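You operate a simulated robot arm through the tools that you are given. There is no shell and no other tool.

You run a simulated robot arm. Do the job below in one go: nothing can be reset, and whatever is moved stays where it is left.

## Task
Clear the sink, plug it and fill it to about the 5 L line.
Fine: its blue jug and sponge onto the drainer; plug it before it fills; tap off after; the rest stays. Set down upright: blue jug.
Where things are to end (x, y in the base frame): blue jug within 60 mm of [460, -190]; blue sponge within 60 mm of [610, -190].

It is judged by the outcome, as a careful person would: the job done as asked, and still so three seconds after it is handed in. It fails if anything else is knocked over, pushed out of place, dropped, spilled or broken.

## Robot
A 6-joint arm with a two-finger parallel gripper, fixed in place. Base frame: the origin is at the foot of the arm, x ahead of it, y to its left, z up. Units: mm, rad, N and s.
With the tool pointing down near the work surface it reaches from about 240 to 660 mm from the base axis. Its first joint turns from -1.152 to 1.152 rad. Payload 2.9 kg.
Tool frame: the origin (TCP) lies between the finger pads and is the grasp point; the fingertips stand 30 mm ahead of it; z points along the fingers, y is the line along which they close. The gripper opens to 110 mm. The fingers are 20 mm wide and 10 mm thick; the gripper's body (48 by 112 mm) begins 55 mm behind the TCP.
Orientation is that of the tool frame in the base frame, as a unit quaternion [w, x, y, z]. With the fingers straight down and closing along the base's y, the tool's x points along the base's -x, its y along +y and its z along -z.

## Interface
- The arm moves only by the tool move_arm. Its argument "motion" is a list of rows, each a list of 3 entries, a list of its own where there are three numbers: the turn, a rotation vector about the tool's x, y, z in rad, then the shift along the tool's x, y, z in m, then the finger opening in m, from 0 to 0.11. In form: [[[wx, wy, wz], [dx, dy, dz], gripper], ...]. A call has 1 to 20 rows; each row shifts and turns the commanded pose from where the row before left it, along the tool's axes as they then stand. Rows are played at 5 a second. More than 50 mm and 0.15 rad between two rows, or a gripper value outside its range, and nothing of the call is played. Where a pose cannot be reached the arm comes as near as it can. A force on the tool above 40 N (or 10 N above the force at the start of the call, whichever is more), or a blocked arm, ends the call early, and 0.2 s more pass. Each finger travels about 108 mm/s and halts on what it meets, pressing with about 32 N; the grip force reading is that of the motor and also rises with nothing between the fingers. The clock runs only during rows and for 0.2 s after the last one: add rows that do not move to give the fingers time. It gives the time, the measured TCP pose, the force on the tool (base axes), the opening and the grip force at its end, in the units of the frame above (readings bear some noise), with the torque about the TCP (base axes, N m) and any sound that the robot's microphone picked up.
- Cameras (640 x 400 px; columns grow to the right, rows downward): "scene" is fixed at [80.7, 427, 1376.6]; the picture's right is [-0.77, -0.64, 0.00], its down [-0.38, 0.46, -0.80] and it looks along [0.51, -0.62, -0.60] (base axes); focal length 214 px, centre (320, 200). "wrist" rides on the gripper at [72, 17, -103] in the tool frame; the picture's right is [-0.23, 0.97, 0.00], its down [-0.76, -0.18, -0.62] and it looks along [-0.61, -0.14, 0.78] (tool axes); focal length 222 px, centre (320, 200). There is no depth. A picture from a camera that has moved, and an enlarged one, comes with that camera's place and axes in the base frame and with its lens. The place of the scene camera against the robot may be out by one fixed shift of up to 12 mm in any direction.
- snapshot(camera): a new picture of that camera. It takes no simulated time.
- inspect(camera, box): a new picture of the part [left, top, right, bottom] of that camera's present view, enlarged. It takes no simulated time.
- hand_in(): hands the job in; it is judged then, once.

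Nothing tells you positions but the pictures and the camera data. Unless the task says otherwise, let go and move clear before handing in.

The tools are called as name(argument=value, ...) on one line, values as JSON. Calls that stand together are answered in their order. move_arm: Moves the arm, as the interface text tells. Its arguments: {"type":"object","properties":{"motion":{"type":"array"}},"required":["motion"]} The other tools are called the same way: snapshot (camera) takes a picture; inspect (camera, box) takes an enlarged picture of a part of a camera's view; hand_in () hands the job in.

At the start:

```text
time_s: 0.0
tool_pos: [298.0, -107.9, 1325.3]
tcp_rot: [0.0, 0.001, 1.0, -0.001]
wrist_force: [-0.7, -0.3, 0.3]
ft_torque: [-0.01, 0.01, -0.03]
width: 109.9
finger_force: 0.1
```

scene: 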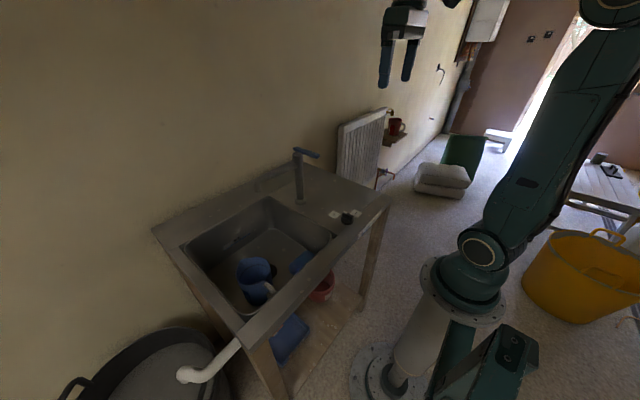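
wrist: 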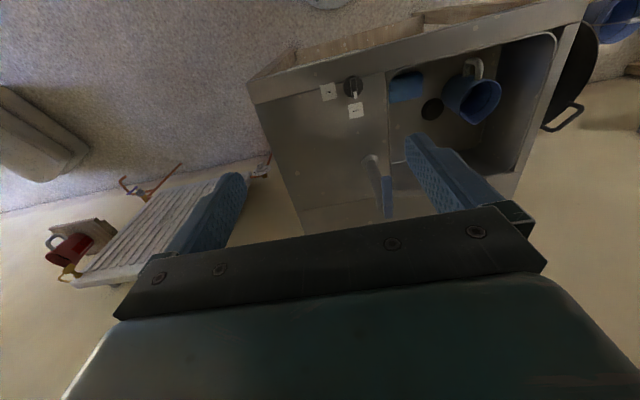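

I see a sink unit ahead of the arm with a blue jug and a sponge in the basin, a tap, and a switch/knob with labels on the drainer. I'll look closer before moving.

inspect(camera="scene", box=[140, 130, 400, 330])

inspect(camera="wrist", box=[240, 0, 640, 240])

inspect(camera="scene", box=[280, 140, 400, 240])

inspect(camera="scene", box=[180, 190, 340, 310])

inspect(camera="wrist", box=[300, 50, 540, 200])

```text
2.00 times, centred on (270, 230) of scene
camera zoom: at [80.7, 427.0, 1376.6], right [-0.77, -0.64, 0.0], down [-0.38, 0.46, -0.8], along [0.51, -0.62, -0.6], focal length 429 px, centre (420, 140)
```

zoom: 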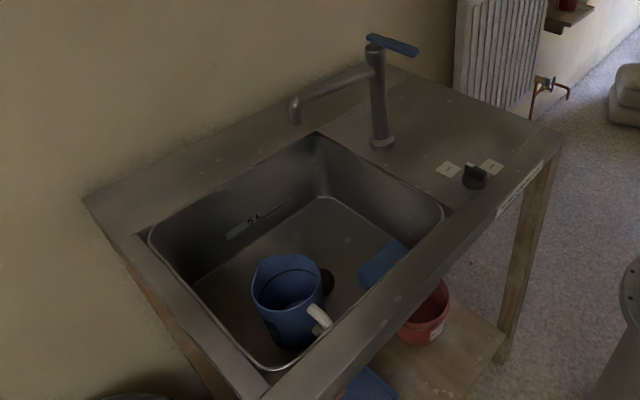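

```text
1.60 times, centred on (440, 120) of wrist
camera zoom: at [225.9, -90.9, 1429.7], right [0.23, 0.97, 0.0], down [0.76, -0.18, 0.62], along [0.61, -0.14, -0.78], focal length 355 px, centre (128, 328)
```

zoom: 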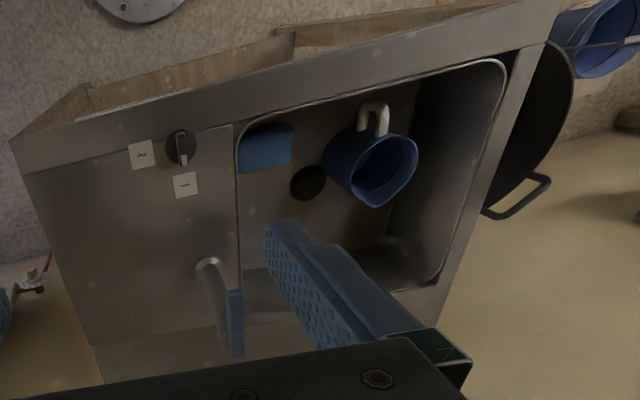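

```text
4.00 times, centred on (340, 190) of scene
camera zoom: at [80.7, 427.0, 1376.6], right [-0.77, -0.64, 0.0], down [-0.38, 0.46, -0.8], along [0.51, -0.62, -0.6], focal length 858 px, centre (240, 240)
```

zoom: 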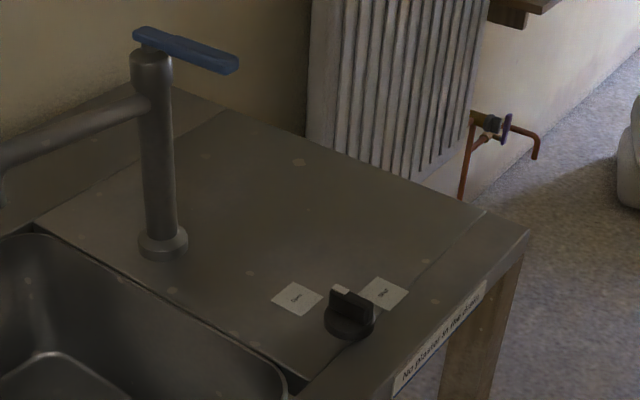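

```text
3.33 times, centred on (260, 250) of scene
camera zoom: at [80.7, 427.0, 1376.6], right [-0.77, -0.64, 0.0], down [-0.38, 0.46, -0.8], along [0.51, -0.62, -0.6], focal length 715 px, centre (520, 33)
```

zoom: 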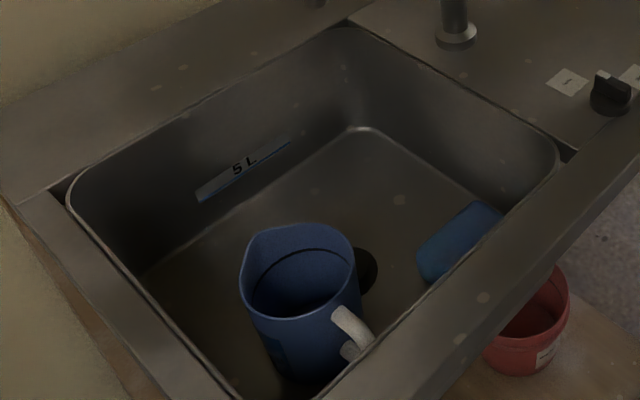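

```text
2.67 times, centred on (420, 125) of wrist
camera zoom: at [225.9, -90.9, 1429.7], right [0.23, 0.97, 0.0], down [0.76, -0.18, 0.62], along [0.61, -0.14, -0.78], focal length 592 px, centre (53, 400)
```

zoom: 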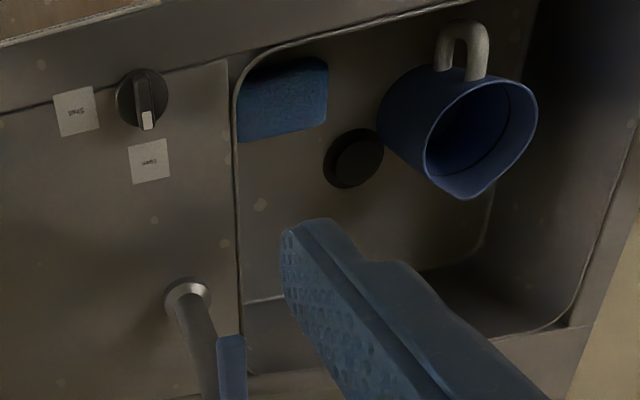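

The knob beside the basin, with "Open" and "Shut" labels, looks like the waste control at about (350, -43, 900). The tap column is near (554, -33), the basin floor near z 750, and the jug and sponge are in the basin at y>0. I'll move above the basin for a better look.

move_arm(motion=[[[0, 0, 0], [-0.0065, 0.025, 0.0212], 0.11], [[0, 0, 0], [-0.0065, 0.025, 0.0212], 0.11], [[0, 0, 0], [-0.0065, 0.025, 0.0212], 0.11], [[0, 0, 0], [-0.0065, 0.025, 0.0212], 0.11], [[0, 0, 0], [-0.0065, 0.025, 0.0212], 0.11], [[0, 0, 0], [-0.0065, 0.025, 0.0212], 0.11], [[0, 0, 0], [-0.0065, 0.025, 0.0212], 0.11], [[0, 0, 0], [-0.0065, 0.025, 0.0212], 0.11]])

snapshot(camera="wrist")

snapshot(camera="scene")

```text
time_s: 1.8
tool_pos: [350.0, 92.7, 1153.9]
tcp_rot: [0.001, 0.0, 1.0, 0.0]
wrist_force: [-1.2, 0.0, 0.2]
ft_torque: [0.0, 0.03, 0.02]
width: 110.0
finger_force: 0.0
```

```text
taken
camera wrist: at [277.5, 109.3, 1259.4], right [0.23, 0.97, 0.0], down [0.76, -0.18, 0.62], along [0.61, -0.14, -0.78], focal length 222 px, centre (320, 200)
```

wrist: 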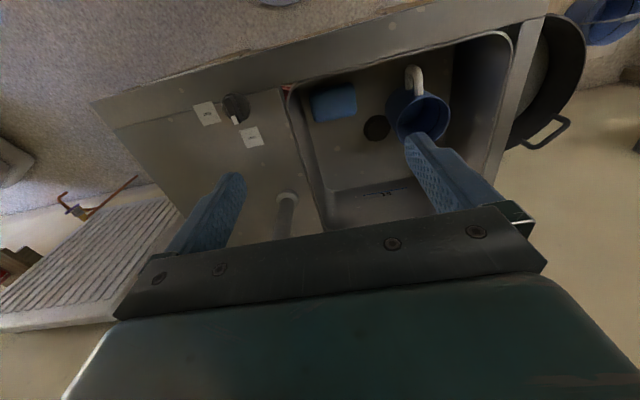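

```text
taken
```

scene: 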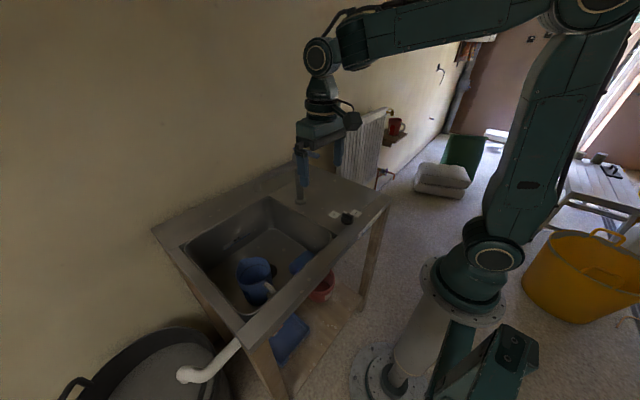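

The jug sits left of the drain with its handle towards the robot, and the sponge is in the near right corner of the basin. I'll enlarge these to measure them.

inspect(camera="wrist", box=[280, 30, 520, 180])

inspect(camera="wrist", box=[370, 50, 470, 150])

inspect(camera="wrist", box=[170, 60, 330, 160])

inspect(camera="scene", box=[200, 230, 320, 310])

```text
2.67 times, centred on (400, 105) of wrist
camera zoom: at [277.5, 109.3, 1259.4], right [0.23, 0.97, 0.0], down [0.76, -0.18, 0.62], along [0.61, -0.14, -0.78], focal length 592 px, centre (107, 453)
```

zoom: 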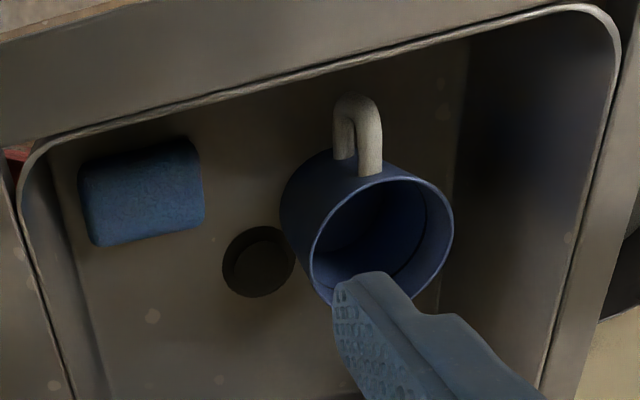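

```text
4.00 times, centred on (420, 100) of wrist
camera zoom: at [277.5, 109.3, 1259.4], right [0.23, 0.97, 0.0], down [0.76, -0.18, 0.62], along [0.61, -0.14, -0.78], focal length 888 px, centre (-80, 600)
```

zoom: 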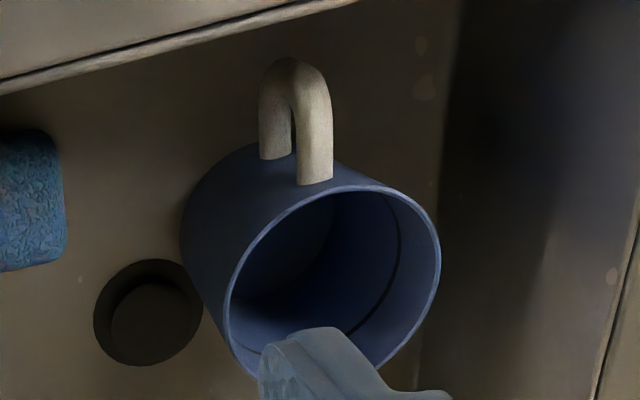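

```text
4.00 times, centred on (250, 110) of wrist
camera zoom: at [277.5, 109.3, 1259.4], right [0.23, 0.97, 0.0], down [0.76, -0.18, 0.62], along [0.61, -0.14, -0.78], focal length 888 px, centre (600, 560)
```

zoom: 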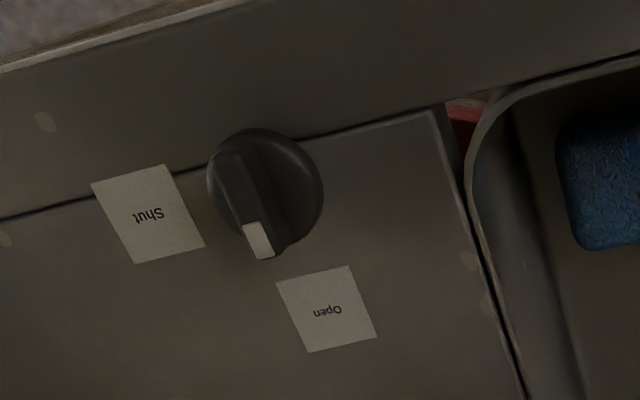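

```text
5.00 times, centred on (260, 270) of scene
camera zoom: at [80.7, 427.0, 1376.6], right [-0.77, -0.64, 0.0], down [-0.38, 0.46, -0.8], along [0.51, -0.62, -0.6], focal length 1072 px, centre (620, -150)
```

zoom: 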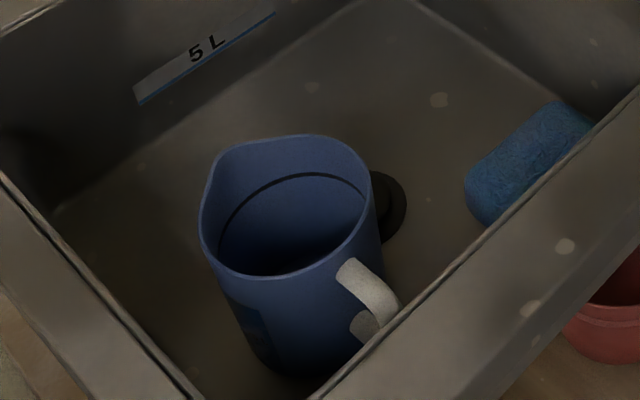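

The jug's rim centre is about (459, 264, 849) and roughly 94 mm wide across y. The counter top is near z 883, and the knob has to turn 90° clockwise from "Open" (+x) to "Shut" (-y). I'll move above the jug and check the alignment.

move_arm(motion=[[[0, 0, 0], [-0.0157, 0.0245, 0.02], 0.11], [[0, 0, 0], [-0.0157, 0.0245, 0.02], 0.11], [[0, 0, 0], [-0.0157, 0.0245, 0.02], 0.11], [[0, 0, 0], [-0.0157, 0.0245, 0.02], 0.11], [[0, 0, 0], [-0.0157, 0.0245, 0.02], 0.11], [[0, 0, 0], [-0.0157, 0.0245, 0.02], 0.11], [[0, 0, 0], [-0.0157, 0.0245, 0.02], 0.11]])

snapshot(camera="wrist")

inspect(camera="wrist", box=[200, 20, 440, 170])

inspect(camera="scene", box=[180, 120, 380, 320])

```text
time_s: 3.4
tool_pos: [459.2, 261.2, 1017.1]
tcp_rot: [0.0, 0.0, 1.0, -0.001]
wrist_force: [0.1, -0.3, 0.5]
ft_torque: [-0.01, -0.02, 0.03]
width: 110.0
finger_force: 0.1
```

```text
taken
camera wrist: at [387.4, 279.0, 1121.3], right [0.23, 0.97, 0.0], down [0.76, -0.18, 0.62], along [0.61, -0.14, -0.78], focal length 222 px, centre (320, 200)
```

wrist: 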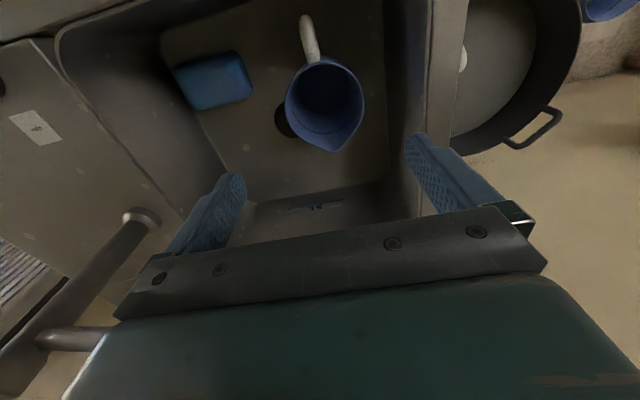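

```text
2.67 times, centred on (320, 95) of wrist
camera zoom: at [387.4, 279.0, 1121.3], right [0.23, 0.97, 0.0], down [0.76, -0.18, 0.62], along [0.61, -0.14, -0.78], focal length 592 px, centre (320, 480)
```

zoom: 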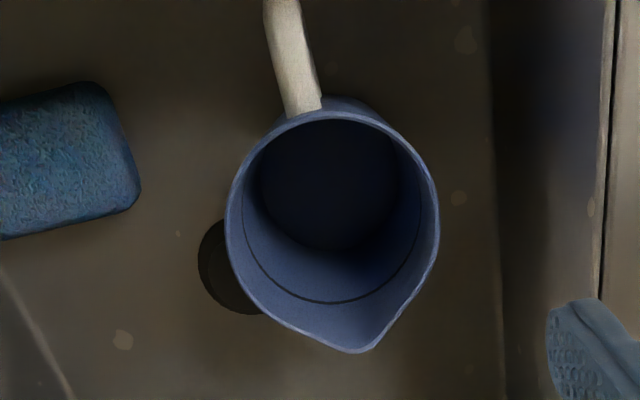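

```text
2.00 times, centred on (280, 220) of scene
camera zoom: at [80.7, 427.0, 1376.6], right [-0.77, -0.64, 0.0], down [-0.38, 0.46, -0.8], along [0.51, -0.62, -0.6], focal length 429 px, centre (400, 160)
```

zoom: 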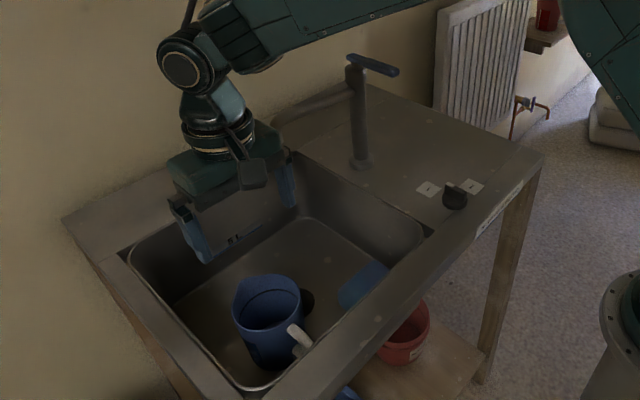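

The jug is empty, with its rim centre refined to about (464, 267, 836) and a width of 96 mm, so both fingers fit outside it with about 7 mm to spare each side. I'll lower to just above the rim and check again.

move_arm(motion=[[[0, 0, 0], [-0.0013, 0.0016, 0.032], 0.11], [[0, 0, 0], [-0.0013, 0.0016, 0.032], 0.11], [[0, 0, 0], [-0.0013, 0.0016, 0.032], 0.11], [[0, 0, 0], [-0.0013, 0.0016, 0.032], 0.11]])

snapshot(camera="wrist")

inspect(camera="wrist", box=[200, 60, 440, 210])

inspect(camera="scene", box=[190, 190, 310, 310])

```text
time_s: 4.4
tool_pos: [467.1, 267.3, 887.0]
tcp_rot: [0.0, 0.0, 1.0, 0.0]
wrist_force: [0.3, 0.0, 0.1]
ft_torque: [0.01, -0.02, -0.01]
width: 110.1
finger_force: 0.0
```

```text
taken
camera wrist: at [395.0, 284.1, 992.7], right [0.23, 0.97, 0.0], down [0.76, -0.18, 0.62], along [0.61, -0.14, -0.78], focal length 222 px, centre (320, 200)
```

wrist: 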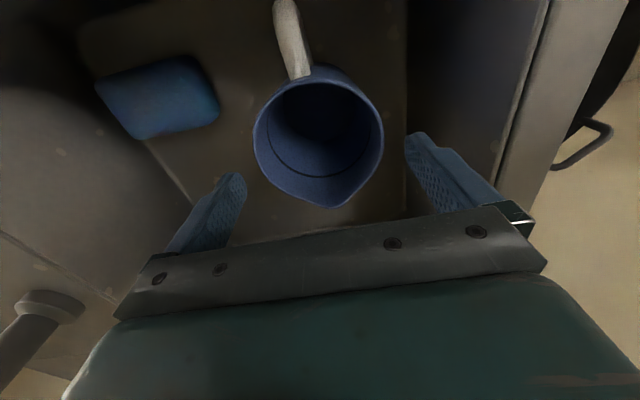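

```text
2.67 times, centred on (320, 135) of wrist
camera zoom: at [395.0, 284.1, 992.7], right [0.23, 0.97, 0.0], down [0.76, -0.18, 0.62], along [0.61, -0.14, -0.78], focal length 592 px, centre (320, 373)
```

zoom: 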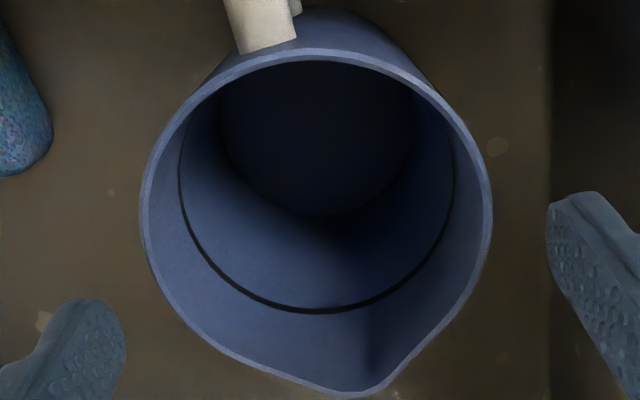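

```text
3.33 times, centred on (250, 250) of scene
camera zoom: at [80.7, 427.0, 1376.6], right [-0.77, -0.64, 0.0], down [-0.38, 0.46, -0.8], along [0.51, -0.62, -0.6], focal length 715 px, centre (553, 33)
```

zoom: 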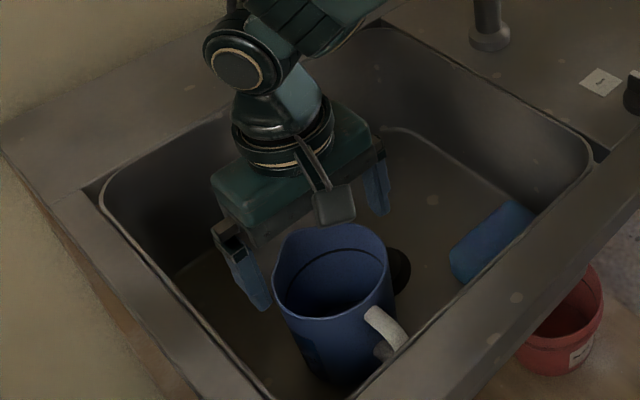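

The rim lies centred between the open fingers, so I'll go straight down with a small x correction and stop with the pads alongside the jug.

move_arm(motion=[[[0, 0, 0], [0.003, 0.0003, 0.02], 0.11], [[0, 0, 0], [0, 0, 0.02], 0.11], [[0, 0, 0], [0, 0, 0.02], 0.11], [[0, 0, 0], [0, 0, 0.015], 0.11]])

inspect(camera="wrist", box=[160, 60, 480, 260])

```text
time_s: 5.4
tool_pos: [465.3, 269.2, 810.8]
tcp_rot: [0.0, 0.001, 1.0, 0.0]
wrist_force: [-0.2, -0.5, -0.1]
ft_torque: [-0.03, -0.02, -0.01]
width: 110.3
finger_force: 0.0
```

```text
2.00 times, centred on (320, 160) of wrist
camera zoom: at [391.8, 286.3, 915.5], right [0.23, 0.97, 0.0], down [0.76, -0.18, 0.62], along [0.61, -0.14, -0.78], focal length 444 px, centre (320, 280)
```

zoom: 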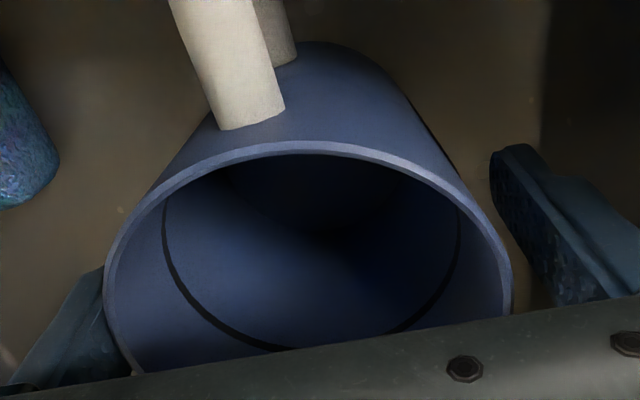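

Both fingers are clear of the jug on the outside, so I'll close on it.

move_arm(motion=[[[0, 0, 0], [0, 0, 0], 0.1], [[0, 0, 0], [0, 0, 0], 0.08], [[0, 0, 0], [0, 0, 0], 0.07], [[0, 0, 0], [0, 0, 0], 0.07]])

inspect(camera="wrist", box=[160, 60, 480, 260])

```text
time_s: 6.4
tool_pos: [466.3, 269.0, 810.4]
tcp_rot: [-0.001, 0.001, 1.0, -0.001]
wrist_force: [0.3, -0.3, 0.7]
ft_torque: [0.01, 0.02, 0.01]
width: 93.5
finger_force: 31.9
```

```text
2.00 times, centred on (320, 160) of wrist
camera zoom: at [391.8, 286.3, 915.7], right [0.23, 0.97, 0.0], down [0.76, -0.18, 0.62], along [0.61, -0.14, -0.78], focal length 444 px, centre (320, 280)
```

zoom: 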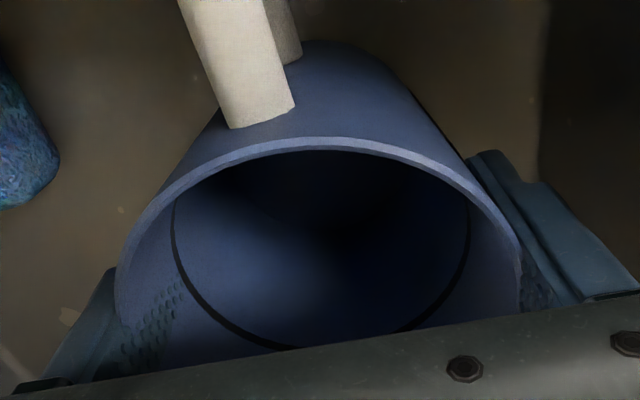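

The jug is gripped at 93.5 mm with 32 N. I'll lift it gently and check.

move_arm(motion=[[[0, 0, 0], [0, 0, -0.01], 0.07], [[0, 0, 0], [0, 0, -0.02], 0.07], [[0, 0, 0], [0, 0, -0.03], 0.07], [[0, 0, 0], [0, 0, -0.03], 0.07], [[0, 0, 0], [0, 0, -0.03], 0.07], [[0, 0, 0], [0, 0, -0.03], 0.07], [[0, 0, 0], [0, 0, -0.03], 0.07], [[0, 0, 0], [0, 0, -0.03], 0.07]])

inspect(camera="wrist", box=[160, 60, 480, 260])

inspect(camera="scene", box=[180, 120, 380, 320])

```text
time_s: 8.2
tool_pos: [462.9, 269.8, 1024.4]
tcp_rot: [-0.001, 0.001, 1.0, -0.002]
wrist_force: [0.4, -0.1, -1.2]
ft_torque: [0.01, 0.02, -0.02]
width: 93.5
finger_force: 31.4
```

```text
2.00 times, centred on (320, 160) of wrist
camera zoom: at [389.4, 286.4, 1126.9], right [0.23, 0.97, 0.0], down [0.76, -0.18, 0.62], along [0.61, -0.14, -0.78], focal length 444 px, centre (320, 280)
```

zoom: 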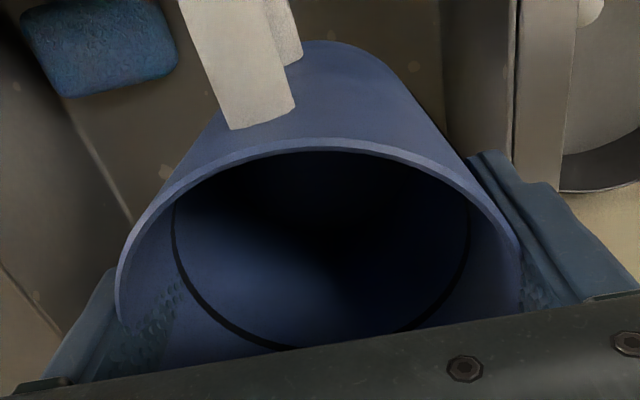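

```text
2.00 times, centred on (280, 220) of scene
camera zoom: at [80.7, 427.0, 1376.6], right [-0.77, -0.64, 0.0], down [-0.38, 0.46, -0.8], along [0.51, -0.62, -0.6], focal length 429 px, centre (400, 160)
```

zoom: 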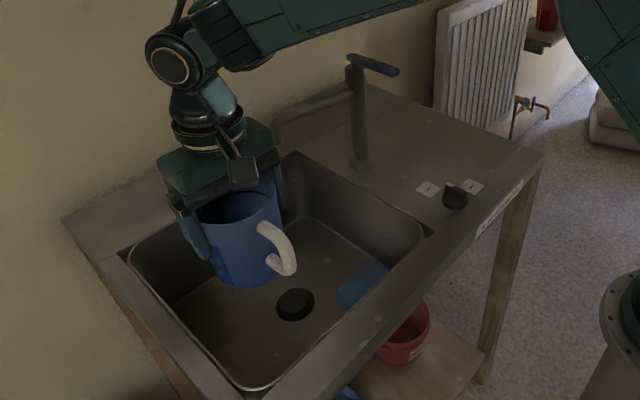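

The lift is clean and level. I'll carry the jug in front of the tap lever at about x 370, over to the drainer.

move_arm(motion=[[[0, 0, 0], [0.01, -0.018, -0.006], 0.07], [[0, 0, 0], [0.0186, -0.03, 0], 0.07], [[0, 0, 0], [0.0186, -0.03, 0], 0.07], [[0, 0, 0], [0.0186, -0.03, 0], 0.07], [[0, 0, 0], [0.0186, -0.03, 0], 0.07], [[0, 0, 0], [0.0086, -0.03, 0], 0.07], [[0, 0, 0], [0, -0.035, 0], 0.07], [[0, 0, 0], [0, -0.035, 0], 0.07], [[0, 0, 0], [0, -0.035, 0], 0.07], [[0, 0, 0], [0, -0.035, 0], 0.07], [[0, 0, 0], [0, -0.035, 0], 0.07], [[0, 0, 0], [0, -0.035, 0], 0.07], [[0, 0, 0], [0, -0.035, 0], 0.07], [[0, 0, 0], [0, -0.03, 0], 0.07], [[0, 0, 0], [0, -0.017, 0], 0.07]])

snapshot(camera="wrist")

inspect(camera="scene", box=[220, 80, 420, 280])

```text
time_s: 11.4
tool_pos: [370.6, -190.7, 1027.3]
tcp_rot: [-0.001, 0.0, 1.0, 0.0]
wrist_force: [0.2, -0.2, -1.3]
ft_torque: [0.01, -0.01, 0.0]
width: 93.4
finger_force: 32.5
```

```text
taken
camera wrist: at [298.6, -173.5, 1132.4], right [0.23, 0.97, 0.0], down [0.76, -0.18, 0.62], along [0.61, -0.14, -0.78], focal length 222 px, centre (320, 200)
```

wrist: 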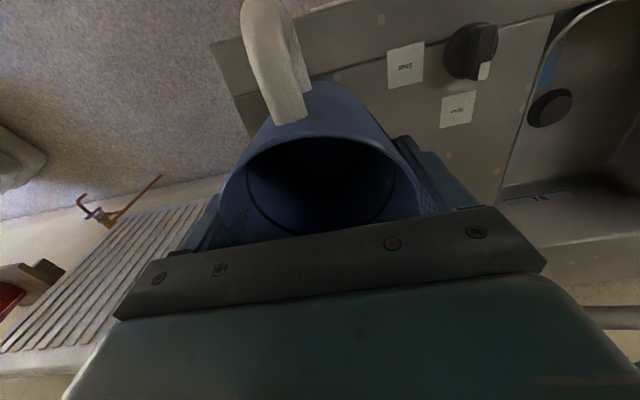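

```text
2.00 times, centred on (320, 180) of scene
camera zoom: at [80.7, 426.9, 1376.6], right [-0.77, -0.64, 0.0], down [-0.38, 0.46, -0.8], along [0.51, -0.62, -0.6], focal length 429 px, centre (320, 240)
```

zoom: 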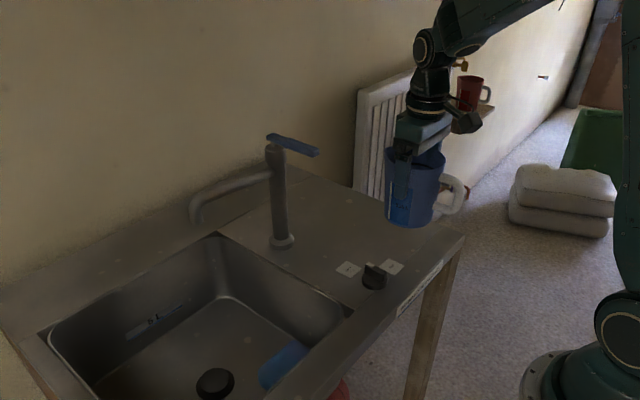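

The jug is over the near part of the drainer. I'll move forward to x 460 and lower to just above the surface.

move_arm(motion=[[[0, 0, 0], [-0.03, 0, 0], 0.07], [[0, 0, 0], [-0.03, 0, 0], 0.07], [[0, 0, 0], [-0.029, 0, 0], 0.07], [[0, 0, 0], [0, 0, 0.015], 0.07], [[0, 0, 0], [0, 0, 0.015], 0.07], [[0, 0, 0], [0, 0, 0.01], 0.07]])

inspect(camera="scene", box=[260, 120, 420, 240])

snapshot(camera="wrist")

```text
time_s: 12.8
tool_pos: [460.0, -189.1, 986.3]
tcp_rot: [0.0, 0.001, 1.0, -0.001]
wrist_force: [-0.3, 0.0, -2.1]
ft_torque: [-0.02, -0.03, -0.01]
width: 93.4
finger_force: 32.0
```

```text
3.33 times, centred on (340, 180) of scene
camera zoom: at [80.7, 427.0, 1376.6], right [-0.77, -0.64, 0.0], down [-0.38, 0.46, -0.8], along [0.51, -0.62, -0.6], focal length 715 px, centre (253, 267)
```

zoom: 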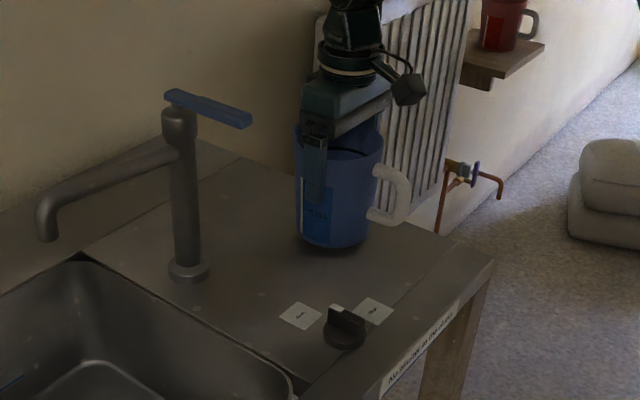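

```text
taken
camera wrist: at [386.7, -173.3, 1091.7], right [0.23, 0.97, 0.0], down [0.76, -0.18, 0.62], along [0.61, -0.14, -0.78], focal length 222 px, centre (320, 200)
```

wrist: 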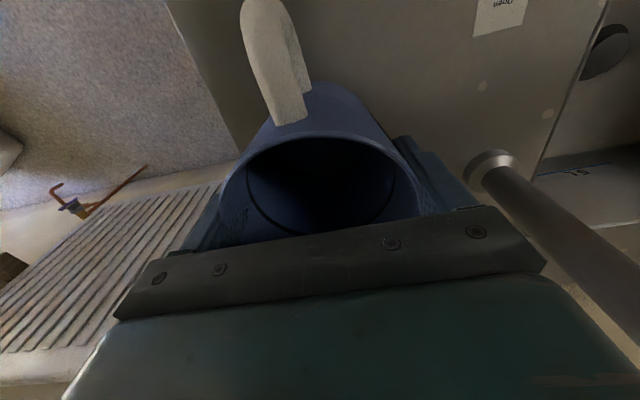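

The jug hovers just above the drainer at (460, -190). I'll lower it in small steps until the force shows contact.

move_arm(motion=[[[0, 0, 0], [0, 0, 0.003], 0.07], [[0, 0, 0], [0, 0, 0.003], 0.07], [[0, 0, 0], [0, 0, 0.003], 0.07], [[0, 0, 0], [0, 0, 0.002], 0.07]])

inspect(camera="scene", box=[300, 150, 380, 210])

```text
time_s: 13.8
tool_pos: [458.3, -191.4, 976.0]
tcp_rot: [0.0, 0.001, 1.0, -0.001]
wrist_force: [0.3, 1.0, -0.8]
ft_torque: [-0.01, 0.01, 0.0]
width: 93.3
finger_force: 31.3
```

```text
6.67 times, centred on (340, 180) of scene
camera zoom: at [80.7, 427.0, 1376.6], right [-0.77, -0.64, 0.0], down [-0.38, 0.46, -0.8], along [0.51, -0.62, -0.6], focal length 1430 px, centre (187, 333)
```

zoom: 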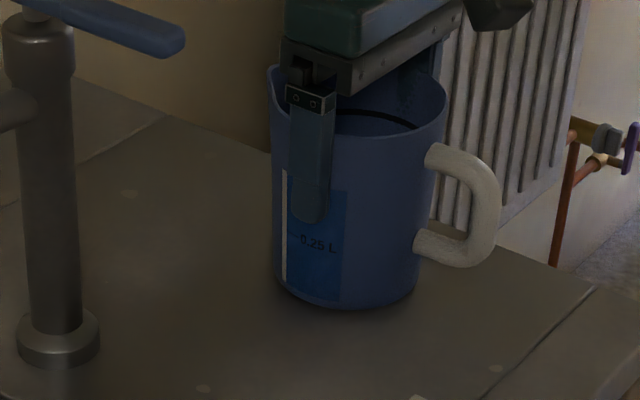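

move_arm(motion=[[[0, 0, 0], [0, 0, 0.002], 0.07], [[0, 0, 0], [0, 0, 0.002], 0.07], [[0, 0, 0], [0, 0, 0.002], 0.07]])

inspect(camera="scene", box=[300, 150, 380, 210])

```text
time_s: 14.6
tool_pos: [458.5, -190.2, 972.5]
tcp_rot: [0.002, 0.001, 1.0, -0.001]
wrist_force: [-6.1, -2.9, 20.9]
ft_torque: [-0.04, -0.37, -0.01]
width: 93.2
finger_force: 32.1
```

```text
6.67 times, centred on (340, 180) of scene
camera zoom: at [80.2, 427.0, 1376.6], right [-0.77, -0.64, 0.0], down [-0.38, 0.46, -0.8], along [0.51, -0.62, -0.6], focal length 1430 px, centre (187, 333)
```

zoom: 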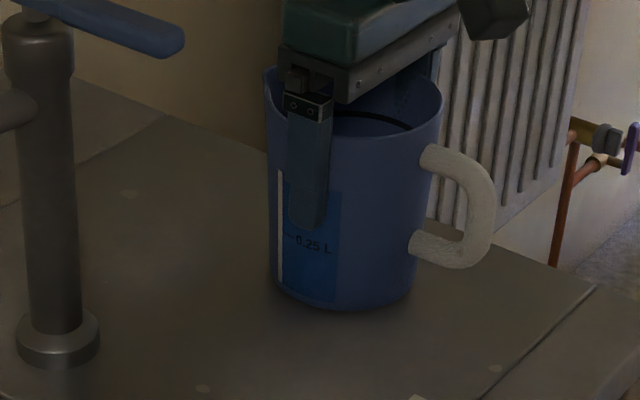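

Contact is made at about 21 N. I'll ease up 1.5 mm, open the fingers, then rise straight up.

move_arm(motion=[[[0, 0, 0], [0, 0, -0.0015], 0.07], [[0, 0, 0], [0, 0, 0], 0.1], [[0, 0, 0], [0, 0, 0], 0.11], [[0, 0, 0], [0, 0, 0], 0.11]])

inspect(camera="scene", box=[300, 150, 380, 210])

inspect(camera="wrist", box=[160, 60, 480, 260])

```text
time_s: 15.6
tool_pos: [459.6, -190.9, 972.5]
tcp_rot: [0.0, 0.0, 1.0, 0.0]
wrist_force: [-0.9, 0.3, -0.2]
ft_torque: [0.02, -0.03, -0.02]
width: 110.1
finger_force: 0.1
```

```text
6.67 times, centred on (340, 180) of scene
camera zoom: at [80.7, 427.0, 1376.6], right [-0.77, -0.64, 0.0], down [-0.38, 0.46, -0.8], along [0.51, -0.62, -0.6], focal length 1430 px, centre (187, 333)
```

zoom: 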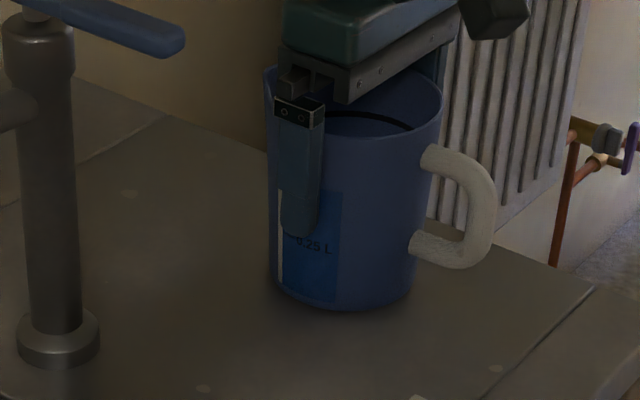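

```text
2.00 times, centred on (320, 160) of wrist
camera zoom: at [386.3, -173.0, 1077.0], right [0.23, 0.97, 0.0], down [0.76, -0.18, 0.62], along [0.61, -0.14, -0.78], focal length 444 px, centre (320, 280)
```

zoom: 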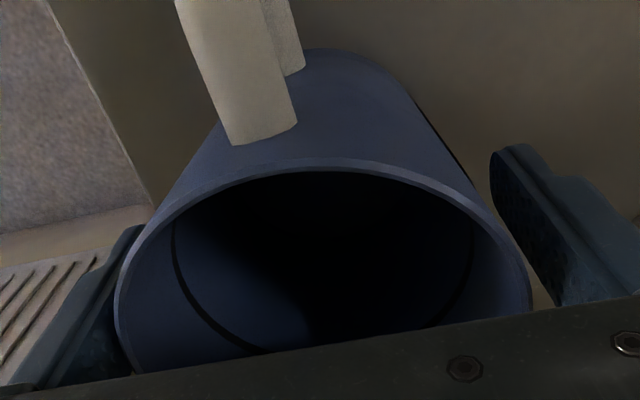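

The jug is standing and released. It sits closer to the right-hand (-y) finger, so I'll shift 4 mm that way and then rise.

move_arm(motion=[[[0, 0, 0], [0, -0.004, 0], 0.11], [[0, 0, 0], [0, 0, 0], 0.11]])

inspect(camera="wrist", box=[160, 60, 480, 260])

```text
time_s: 16.2
tool_pos: [459.3, -195.4, 972.8]
tcp_rot: [0.001, 0.001, 1.0, 0.0]
wrist_force: [0.7, -0.2, -0.2]
ft_torque: [-0.01, -0.01, 0.01]
width: 110.1
finger_force: 0.0
```

```text
2.00 times, centred on (320, 160) of wrist
camera zoom: at [386.4, -177.6, 1077.7], right [0.23, 0.97, 0.0], down [0.76, -0.18, 0.62], along [0.61, -0.14, -0.78], focal length 444 px, centre (320, 280)
```

zoom: 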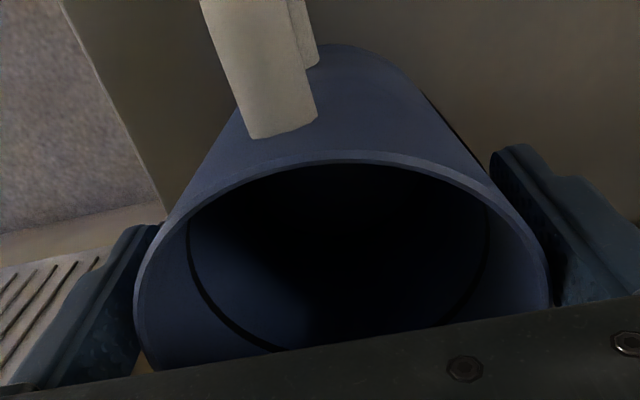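

Comparing with the centred grasp picture, the jug was already centred, so I'll undo that 4 mm and rise straight up.

move_arm(motion=[[[0, 0, 0], [0, 0.004, 0], 0.11], [[0, 0, 0], [0, 0, 0], 0.11], [[0, 0, 0], [0, 0, -0.02], 0.11], [[0, 0, 0], [0, 0, -0.03], 0.11], [[0, 0, 0], [0, 0, -0.03], 0.11], [[0, 0, 0], [0, 0, -0.03], 0.11]])

snapshot(camera="wrist")

inspect(camera="scene", box=[260, 120, 420, 240])

```text
time_s: 17.6
tool_pos: [459.6, -189.8, 1081.6]
tcp_rot: [0.0, 0.001, 1.0, -0.001]
wrist_force: [0.0, 0.2, 0.1]
ft_torque: [0.02, 0.0, 0.02]
width: 109.8
finger_force: 0.0
```

```text
taken
camera wrist: at [387.4, -172.4, 1186.2], right [0.23, 0.97, 0.0], down [0.76, -0.18, 0.62], along [0.61, -0.14, -0.78], focal length 222 px, centre (320, 200)
```

wrist: 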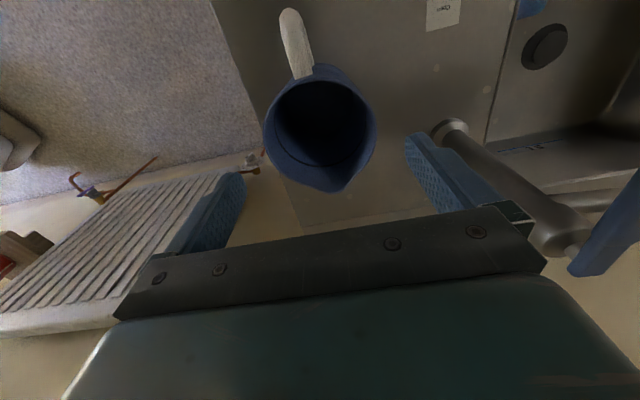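

```text
3.33 times, centred on (340, 180) of scene
camera zoom: at [80.7, 427.0, 1376.6], right [-0.77, -0.64, 0.0], down [-0.38, 0.46, -0.8], along [0.51, -0.62, -0.6], focal length 715 px, centre (253, 267)
```

zoom: 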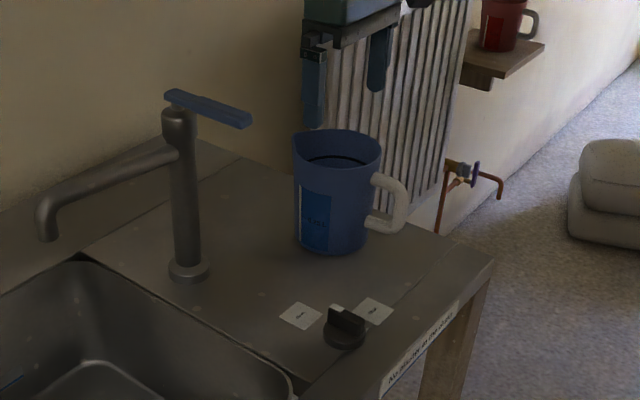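

The jug stands upright on the drainer. Next is the knob, so I'll go back out of the tap's way and over to the knob to look at it from close up.

move_arm(motion=[[[0, 0, 0], [0.03, 0, 0], 0.11], [[0, 0, 0], [0.036, 0, 0], 0.11], [[0, 0, 0], [0.036, 0, 0], 0.11], [[0, 0, 0], [0.005, 0.037, 0.0], 0.11], [[0, 0, 0], [0, 0.037, 0.02], 0.09], [[0, 0, 0], [0, 0.037, 0.02], 0.07], [[0, 0, 0], [0, 0.036, 0.02], 0.06], [[0, 0, 0], [0, 0, 0.03], 0.05]])

snapshot(camera="wrist")

inspect(camera="wrist", box=[240, 40, 400, 140])

inspect(camera="scene", box=[280, 140, 400, 240])

```text
time_s: 19.4
tool_pos: [354.2, -43.1, 991.8]
tcp_rot: [0.0, 0.0, 1.0, -0.001]
wrist_force: [0.5, 0.6, -0.1]
ft_torque: [0.03, 0.01, 0.02]
width: 50.2
finger_force: 0.2
```

```text
taken
camera wrist: at [281.3, -25.7, 1096.6], right [0.23, 0.97, 0.0], down [0.76, -0.18, 0.62], along [0.61, -0.14, -0.78], focal length 222 px, centre (320, 200)
```

wrist: 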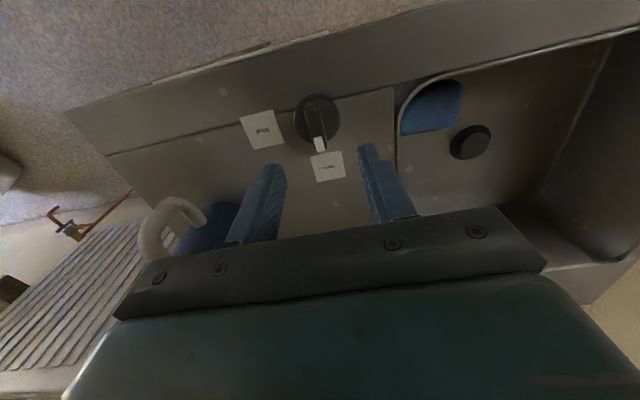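

```text
4.00 times, centred on (320, 90) of wrist
camera zoom: at [281.3, -25.7, 1096.6], right [0.23, 0.97, 0.0], down [0.76, -0.18, 0.62], along [0.61, -0.14, -0.78], focal length 888 px, centre (320, 640)
```

zoom: 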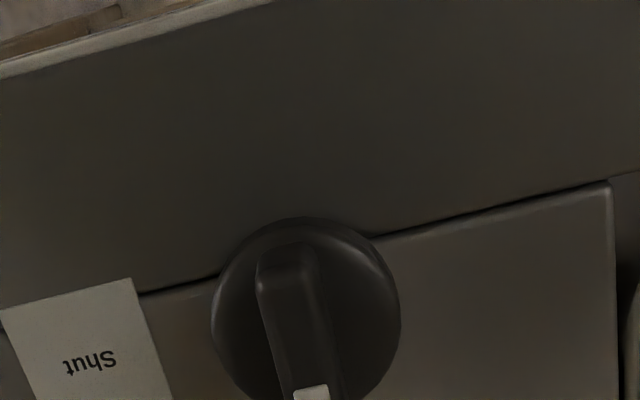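

```text
4.00 times, centred on (340, 190) of scene
camera zoom: at [80.7, 427.0, 1376.6], right [-0.77, -0.64, 0.0], down [-0.38, 0.46, -0.8], along [0.51, -0.62, -0.6], focal length 858 px, centre (240, 240)
```

zoom: 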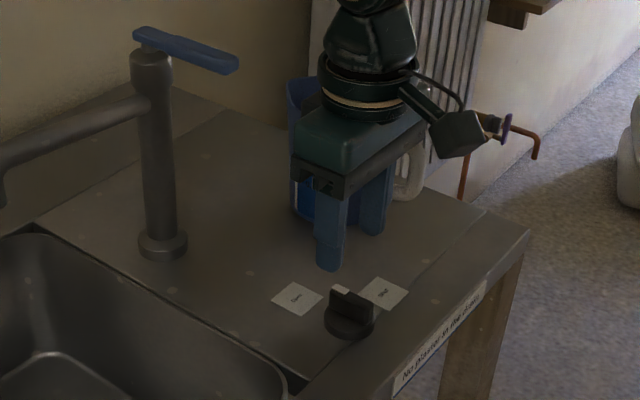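

inspect(camera="wrist", box=[260, 80, 380, 200])

inspect(camera="scene", box=[320, 195, 380, 235])

```text
3.33 times, centred on (320, 140) of wrist
camera zoom: at [281.3, -25.7, 1096.6], right [0.23, 0.97, 0.0], down [0.76, -0.18, 0.62], along [0.61, -0.14, -0.78], focal length 740 px, centre (320, 400)
```

zoom: 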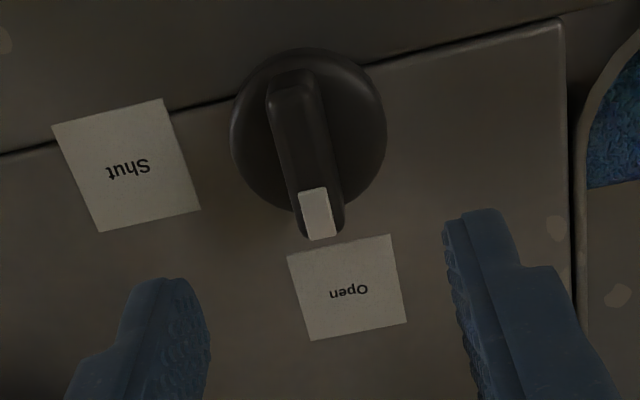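

```text
10.00 times, centred on (350, 215) of scene
camera zoom: at [80.7, 427.0, 1376.6], right [-0.77, -0.64, 0.0], down [-0.38, 0.46, -0.8], along [0.51, -0.62, -0.6], focal length 2145 px, centre (20, 50)
```

zoom: 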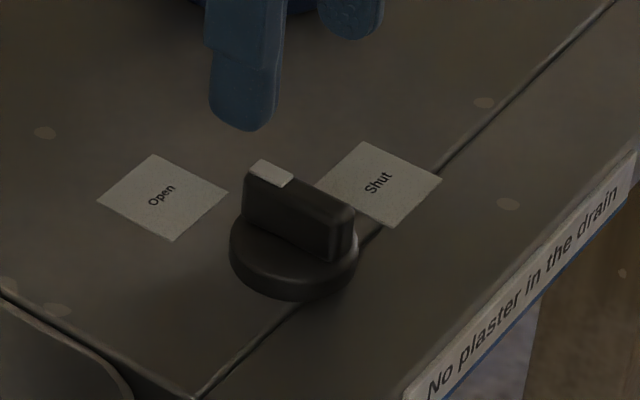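

The knob's ridge lies along x, centred at about (349, -45), with its top near z 913 and a disc below it. I'll lower so the fingertips straddle the ridge just above the disc.

move_arm(motion=[[[0, 0, 0], [0.0025, -0.001, 0.02], 0.05], [[0, 0, 0], [0.0025, -0.001, 0.02], 0.05], [[0, 0, 0], [0, 0, 0.015], 0.05], [[0, 0, 0], [0, 0, 0.007], 0.05], [[0, 0, 0], [0, 0, 0], 0.05]])

inspect(camera="wrist", box=[200, 60, 440, 210])

inspect(camera="scene", box=[320, 195, 380, 235])

```text
time_s: 20.6
tool_pos: [347.1, -42.9, 928.2]
tcp_rot: [0.0, 0.001, 1.0, 0.0]
wrist_force: [-0.3, 0.1, -0.2]
ft_torque: [-0.01, -0.01, 0.0]
width: 50.1
finger_force: 0.1
```

```text
2.67 times, centred on (320, 135) of wrist
camera zoom: at [274.9, -27.4, 1034.2], right [0.23, 0.97, 0.0], down [0.76, -0.18, 0.62], along [0.61, -0.14, -0.78], focal length 592 px, centre (320, 373)
```

zoom: 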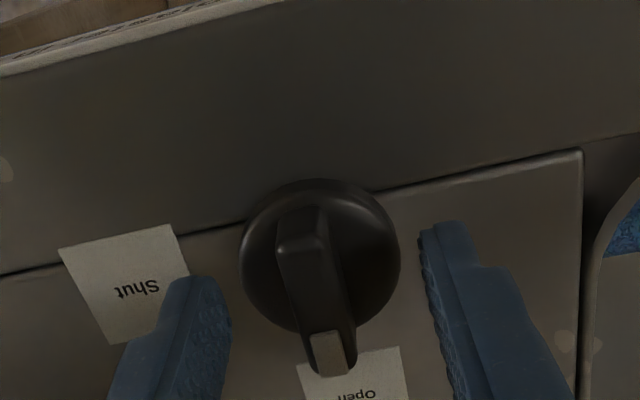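

```text
10.00 times, centred on (350, 215) of scene
camera zoom: at [80.7, 427.0, 1376.6], right [-0.77, -0.64, 0.0], down [-0.38, 0.46, -0.8], along [0.51, -0.62, -0.6], focal length 2145 px, centre (20, 50)
```

zoom: 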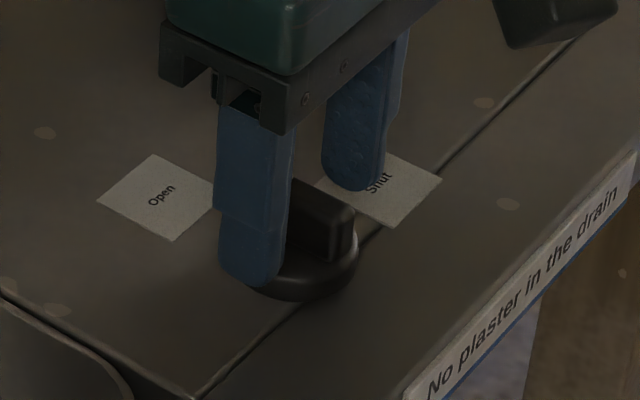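

The fingers straddle the ridge. I'll close on it.

move_arm(motion=[[[0, 0, 0], [0, -0.001, 0], 0.03], [[0, 0, 0], [0, 0, 0], 0.015], [[0, 0, 0], [0, 0, 0], 0.004], [[0, 0, 0], [0, 0, 0], 0.004]])

inspect(camera="wrist", box=[200, 60, 440, 210])

```text
time_s: 21.6
tool_pos: [348.3, -44.3, 931.3]
tcp_rot: [-0.001, 0.0, 1.0, 0.001]
wrist_force: [-1.1, 4.6, -1.1]
ft_torque: [0.12, -0.22, 0.02]
width: 12.8
finger_force: 44.8
```

```text
2.67 times, centred on (320, 135) of wrist
camera zoom: at [274.8, -28.3, 1035.3], right [0.23, 0.97, 0.0], down [0.76, -0.18, 0.62], along [0.61, -0.14, -0.78], focal length 592 px, centre (320, 373)
```

zoom: 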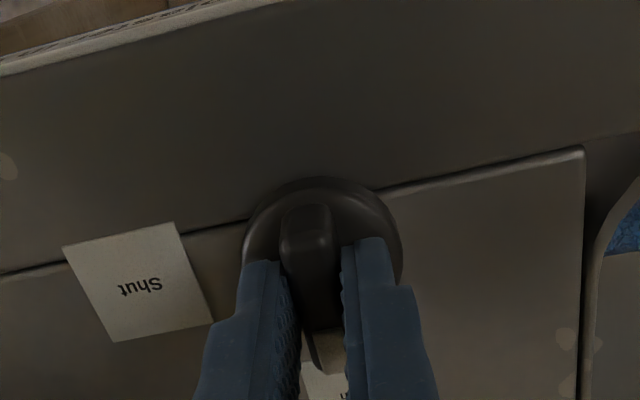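

The fingers hold the ridge at 12.8 mm. I'll turn clockwise towards "Shut" in two halves, watching the force.

move_arm(motion=[[[0, 0, 0.1], [0, 0, 0], 0.004], [[0, 0, 0.13], [0, 0, 0], 0.004], [[0, 0, 0.13], [0, 0, 0], 0.004], [[0, 0, 0.13], [0, 0, 0], 0.004], [[0, 0, 0.13], [0, 0, 0], 0.004], [[0, 0, 0.13], [0, 0, 0], 0.004]])

inspect(camera="wrist", box=[160, 40, 480, 240])

inspect(camera="scene", box=[300, 180, 400, 240])

```text
time_s: 23.0
tool_pos: [347.7, -43.6, 930.3]
tcp_rot: [0.0, 0.366, 0.931, 0.002]
wrist_force: [16.8, 24.0, -11.8]
ft_torque: [-0.58, -1.04, 0.07]
width: 12.7
finger_force: 45.4
```

```text
2.00 times, centred on (320, 140) of wrist
camera zoom: at [305.8, 17.6, 1035.4], right [0.83, 0.56, 0.01], down [0.43, -0.65, 0.62], along [0.35, -0.51, -0.78], focal length 444 px, centre (320, 320)
```

zoom: 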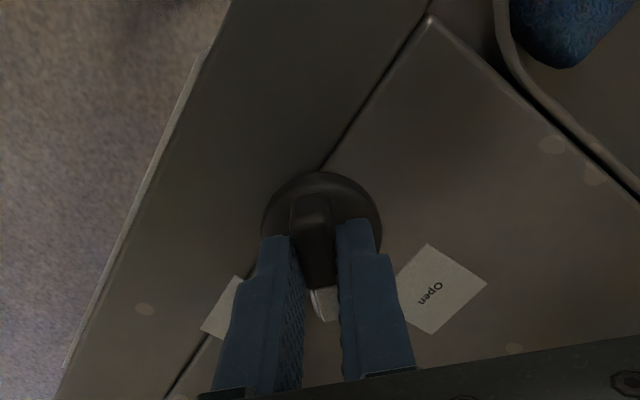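

```text
6.40 times, centred on (350, 210) of scene
camera zoom: at [81.2, 427.6, 1376.3], right [-0.77, -0.64, 0.0], down [-0.38, 0.46, -0.8], along [0.51, -0.62, -0.6], focal length 1373 px, centre (128, 136)
```

zoom: 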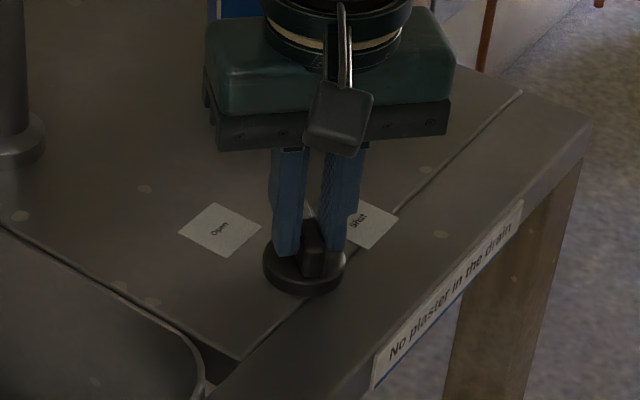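

The knob has turned about 43° with the pointer moving towards "Shut". There's some side load from a slight axis offset, so I'll shift 2.5 mm to relieve it and carry on turning.

move_arm(motion=[[[0, 0, 0], [0, 0.0025, 0], 0.004], [[0, 0, 0], [0, 0, 0], 0.004]])

```text
time_s: 23.6
tool_pos: [348.0, -42.8, 930.4]
tcp_rot: [-0.001, 0.368, 0.93, -0.001]
wrist_force: [4.1, 11.6, -1.0]
ft_torque: [0.14, -0.53, 0.02]
width: 12.8
finger_force: 45.3
```

move_arm(motion=[[[0, 0, 0.13], [0, 0.001, 0], 0.004], [[0, 0, 0.13], [0, 0.0, 0], 0.004], [[0, 0, 0.13], [0, 0, 0], 0.004]])

inspect(camera="scene", box=[300, 180, 400, 240])

```text
time_s: 24.4
tool_pos: [348.7, -43.3, 930.2]
tcp_rot: [0.0, 0.54, 0.841, 0.0]
wrist_force: [9.4, 9.4, -10.9]
ft_torque: [1.36, 0.36, 0.04]
width: 12.9
finger_force: 44.6
```

```text
6.40 times, centred on (350, 210) of scene
camera zoom: at [81.1, 427.1, 1376.5], right [-0.77, -0.64, 0.0], down [-0.38, 0.46, -0.8], along [0.51, -0.62, -0.6], focal length 1373 px, centre (128, 136)
```

zoom: 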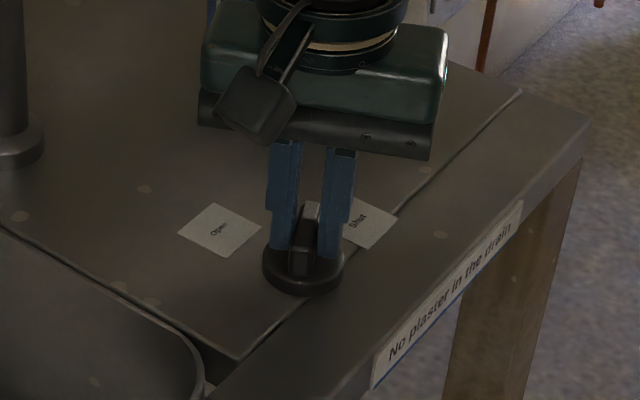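

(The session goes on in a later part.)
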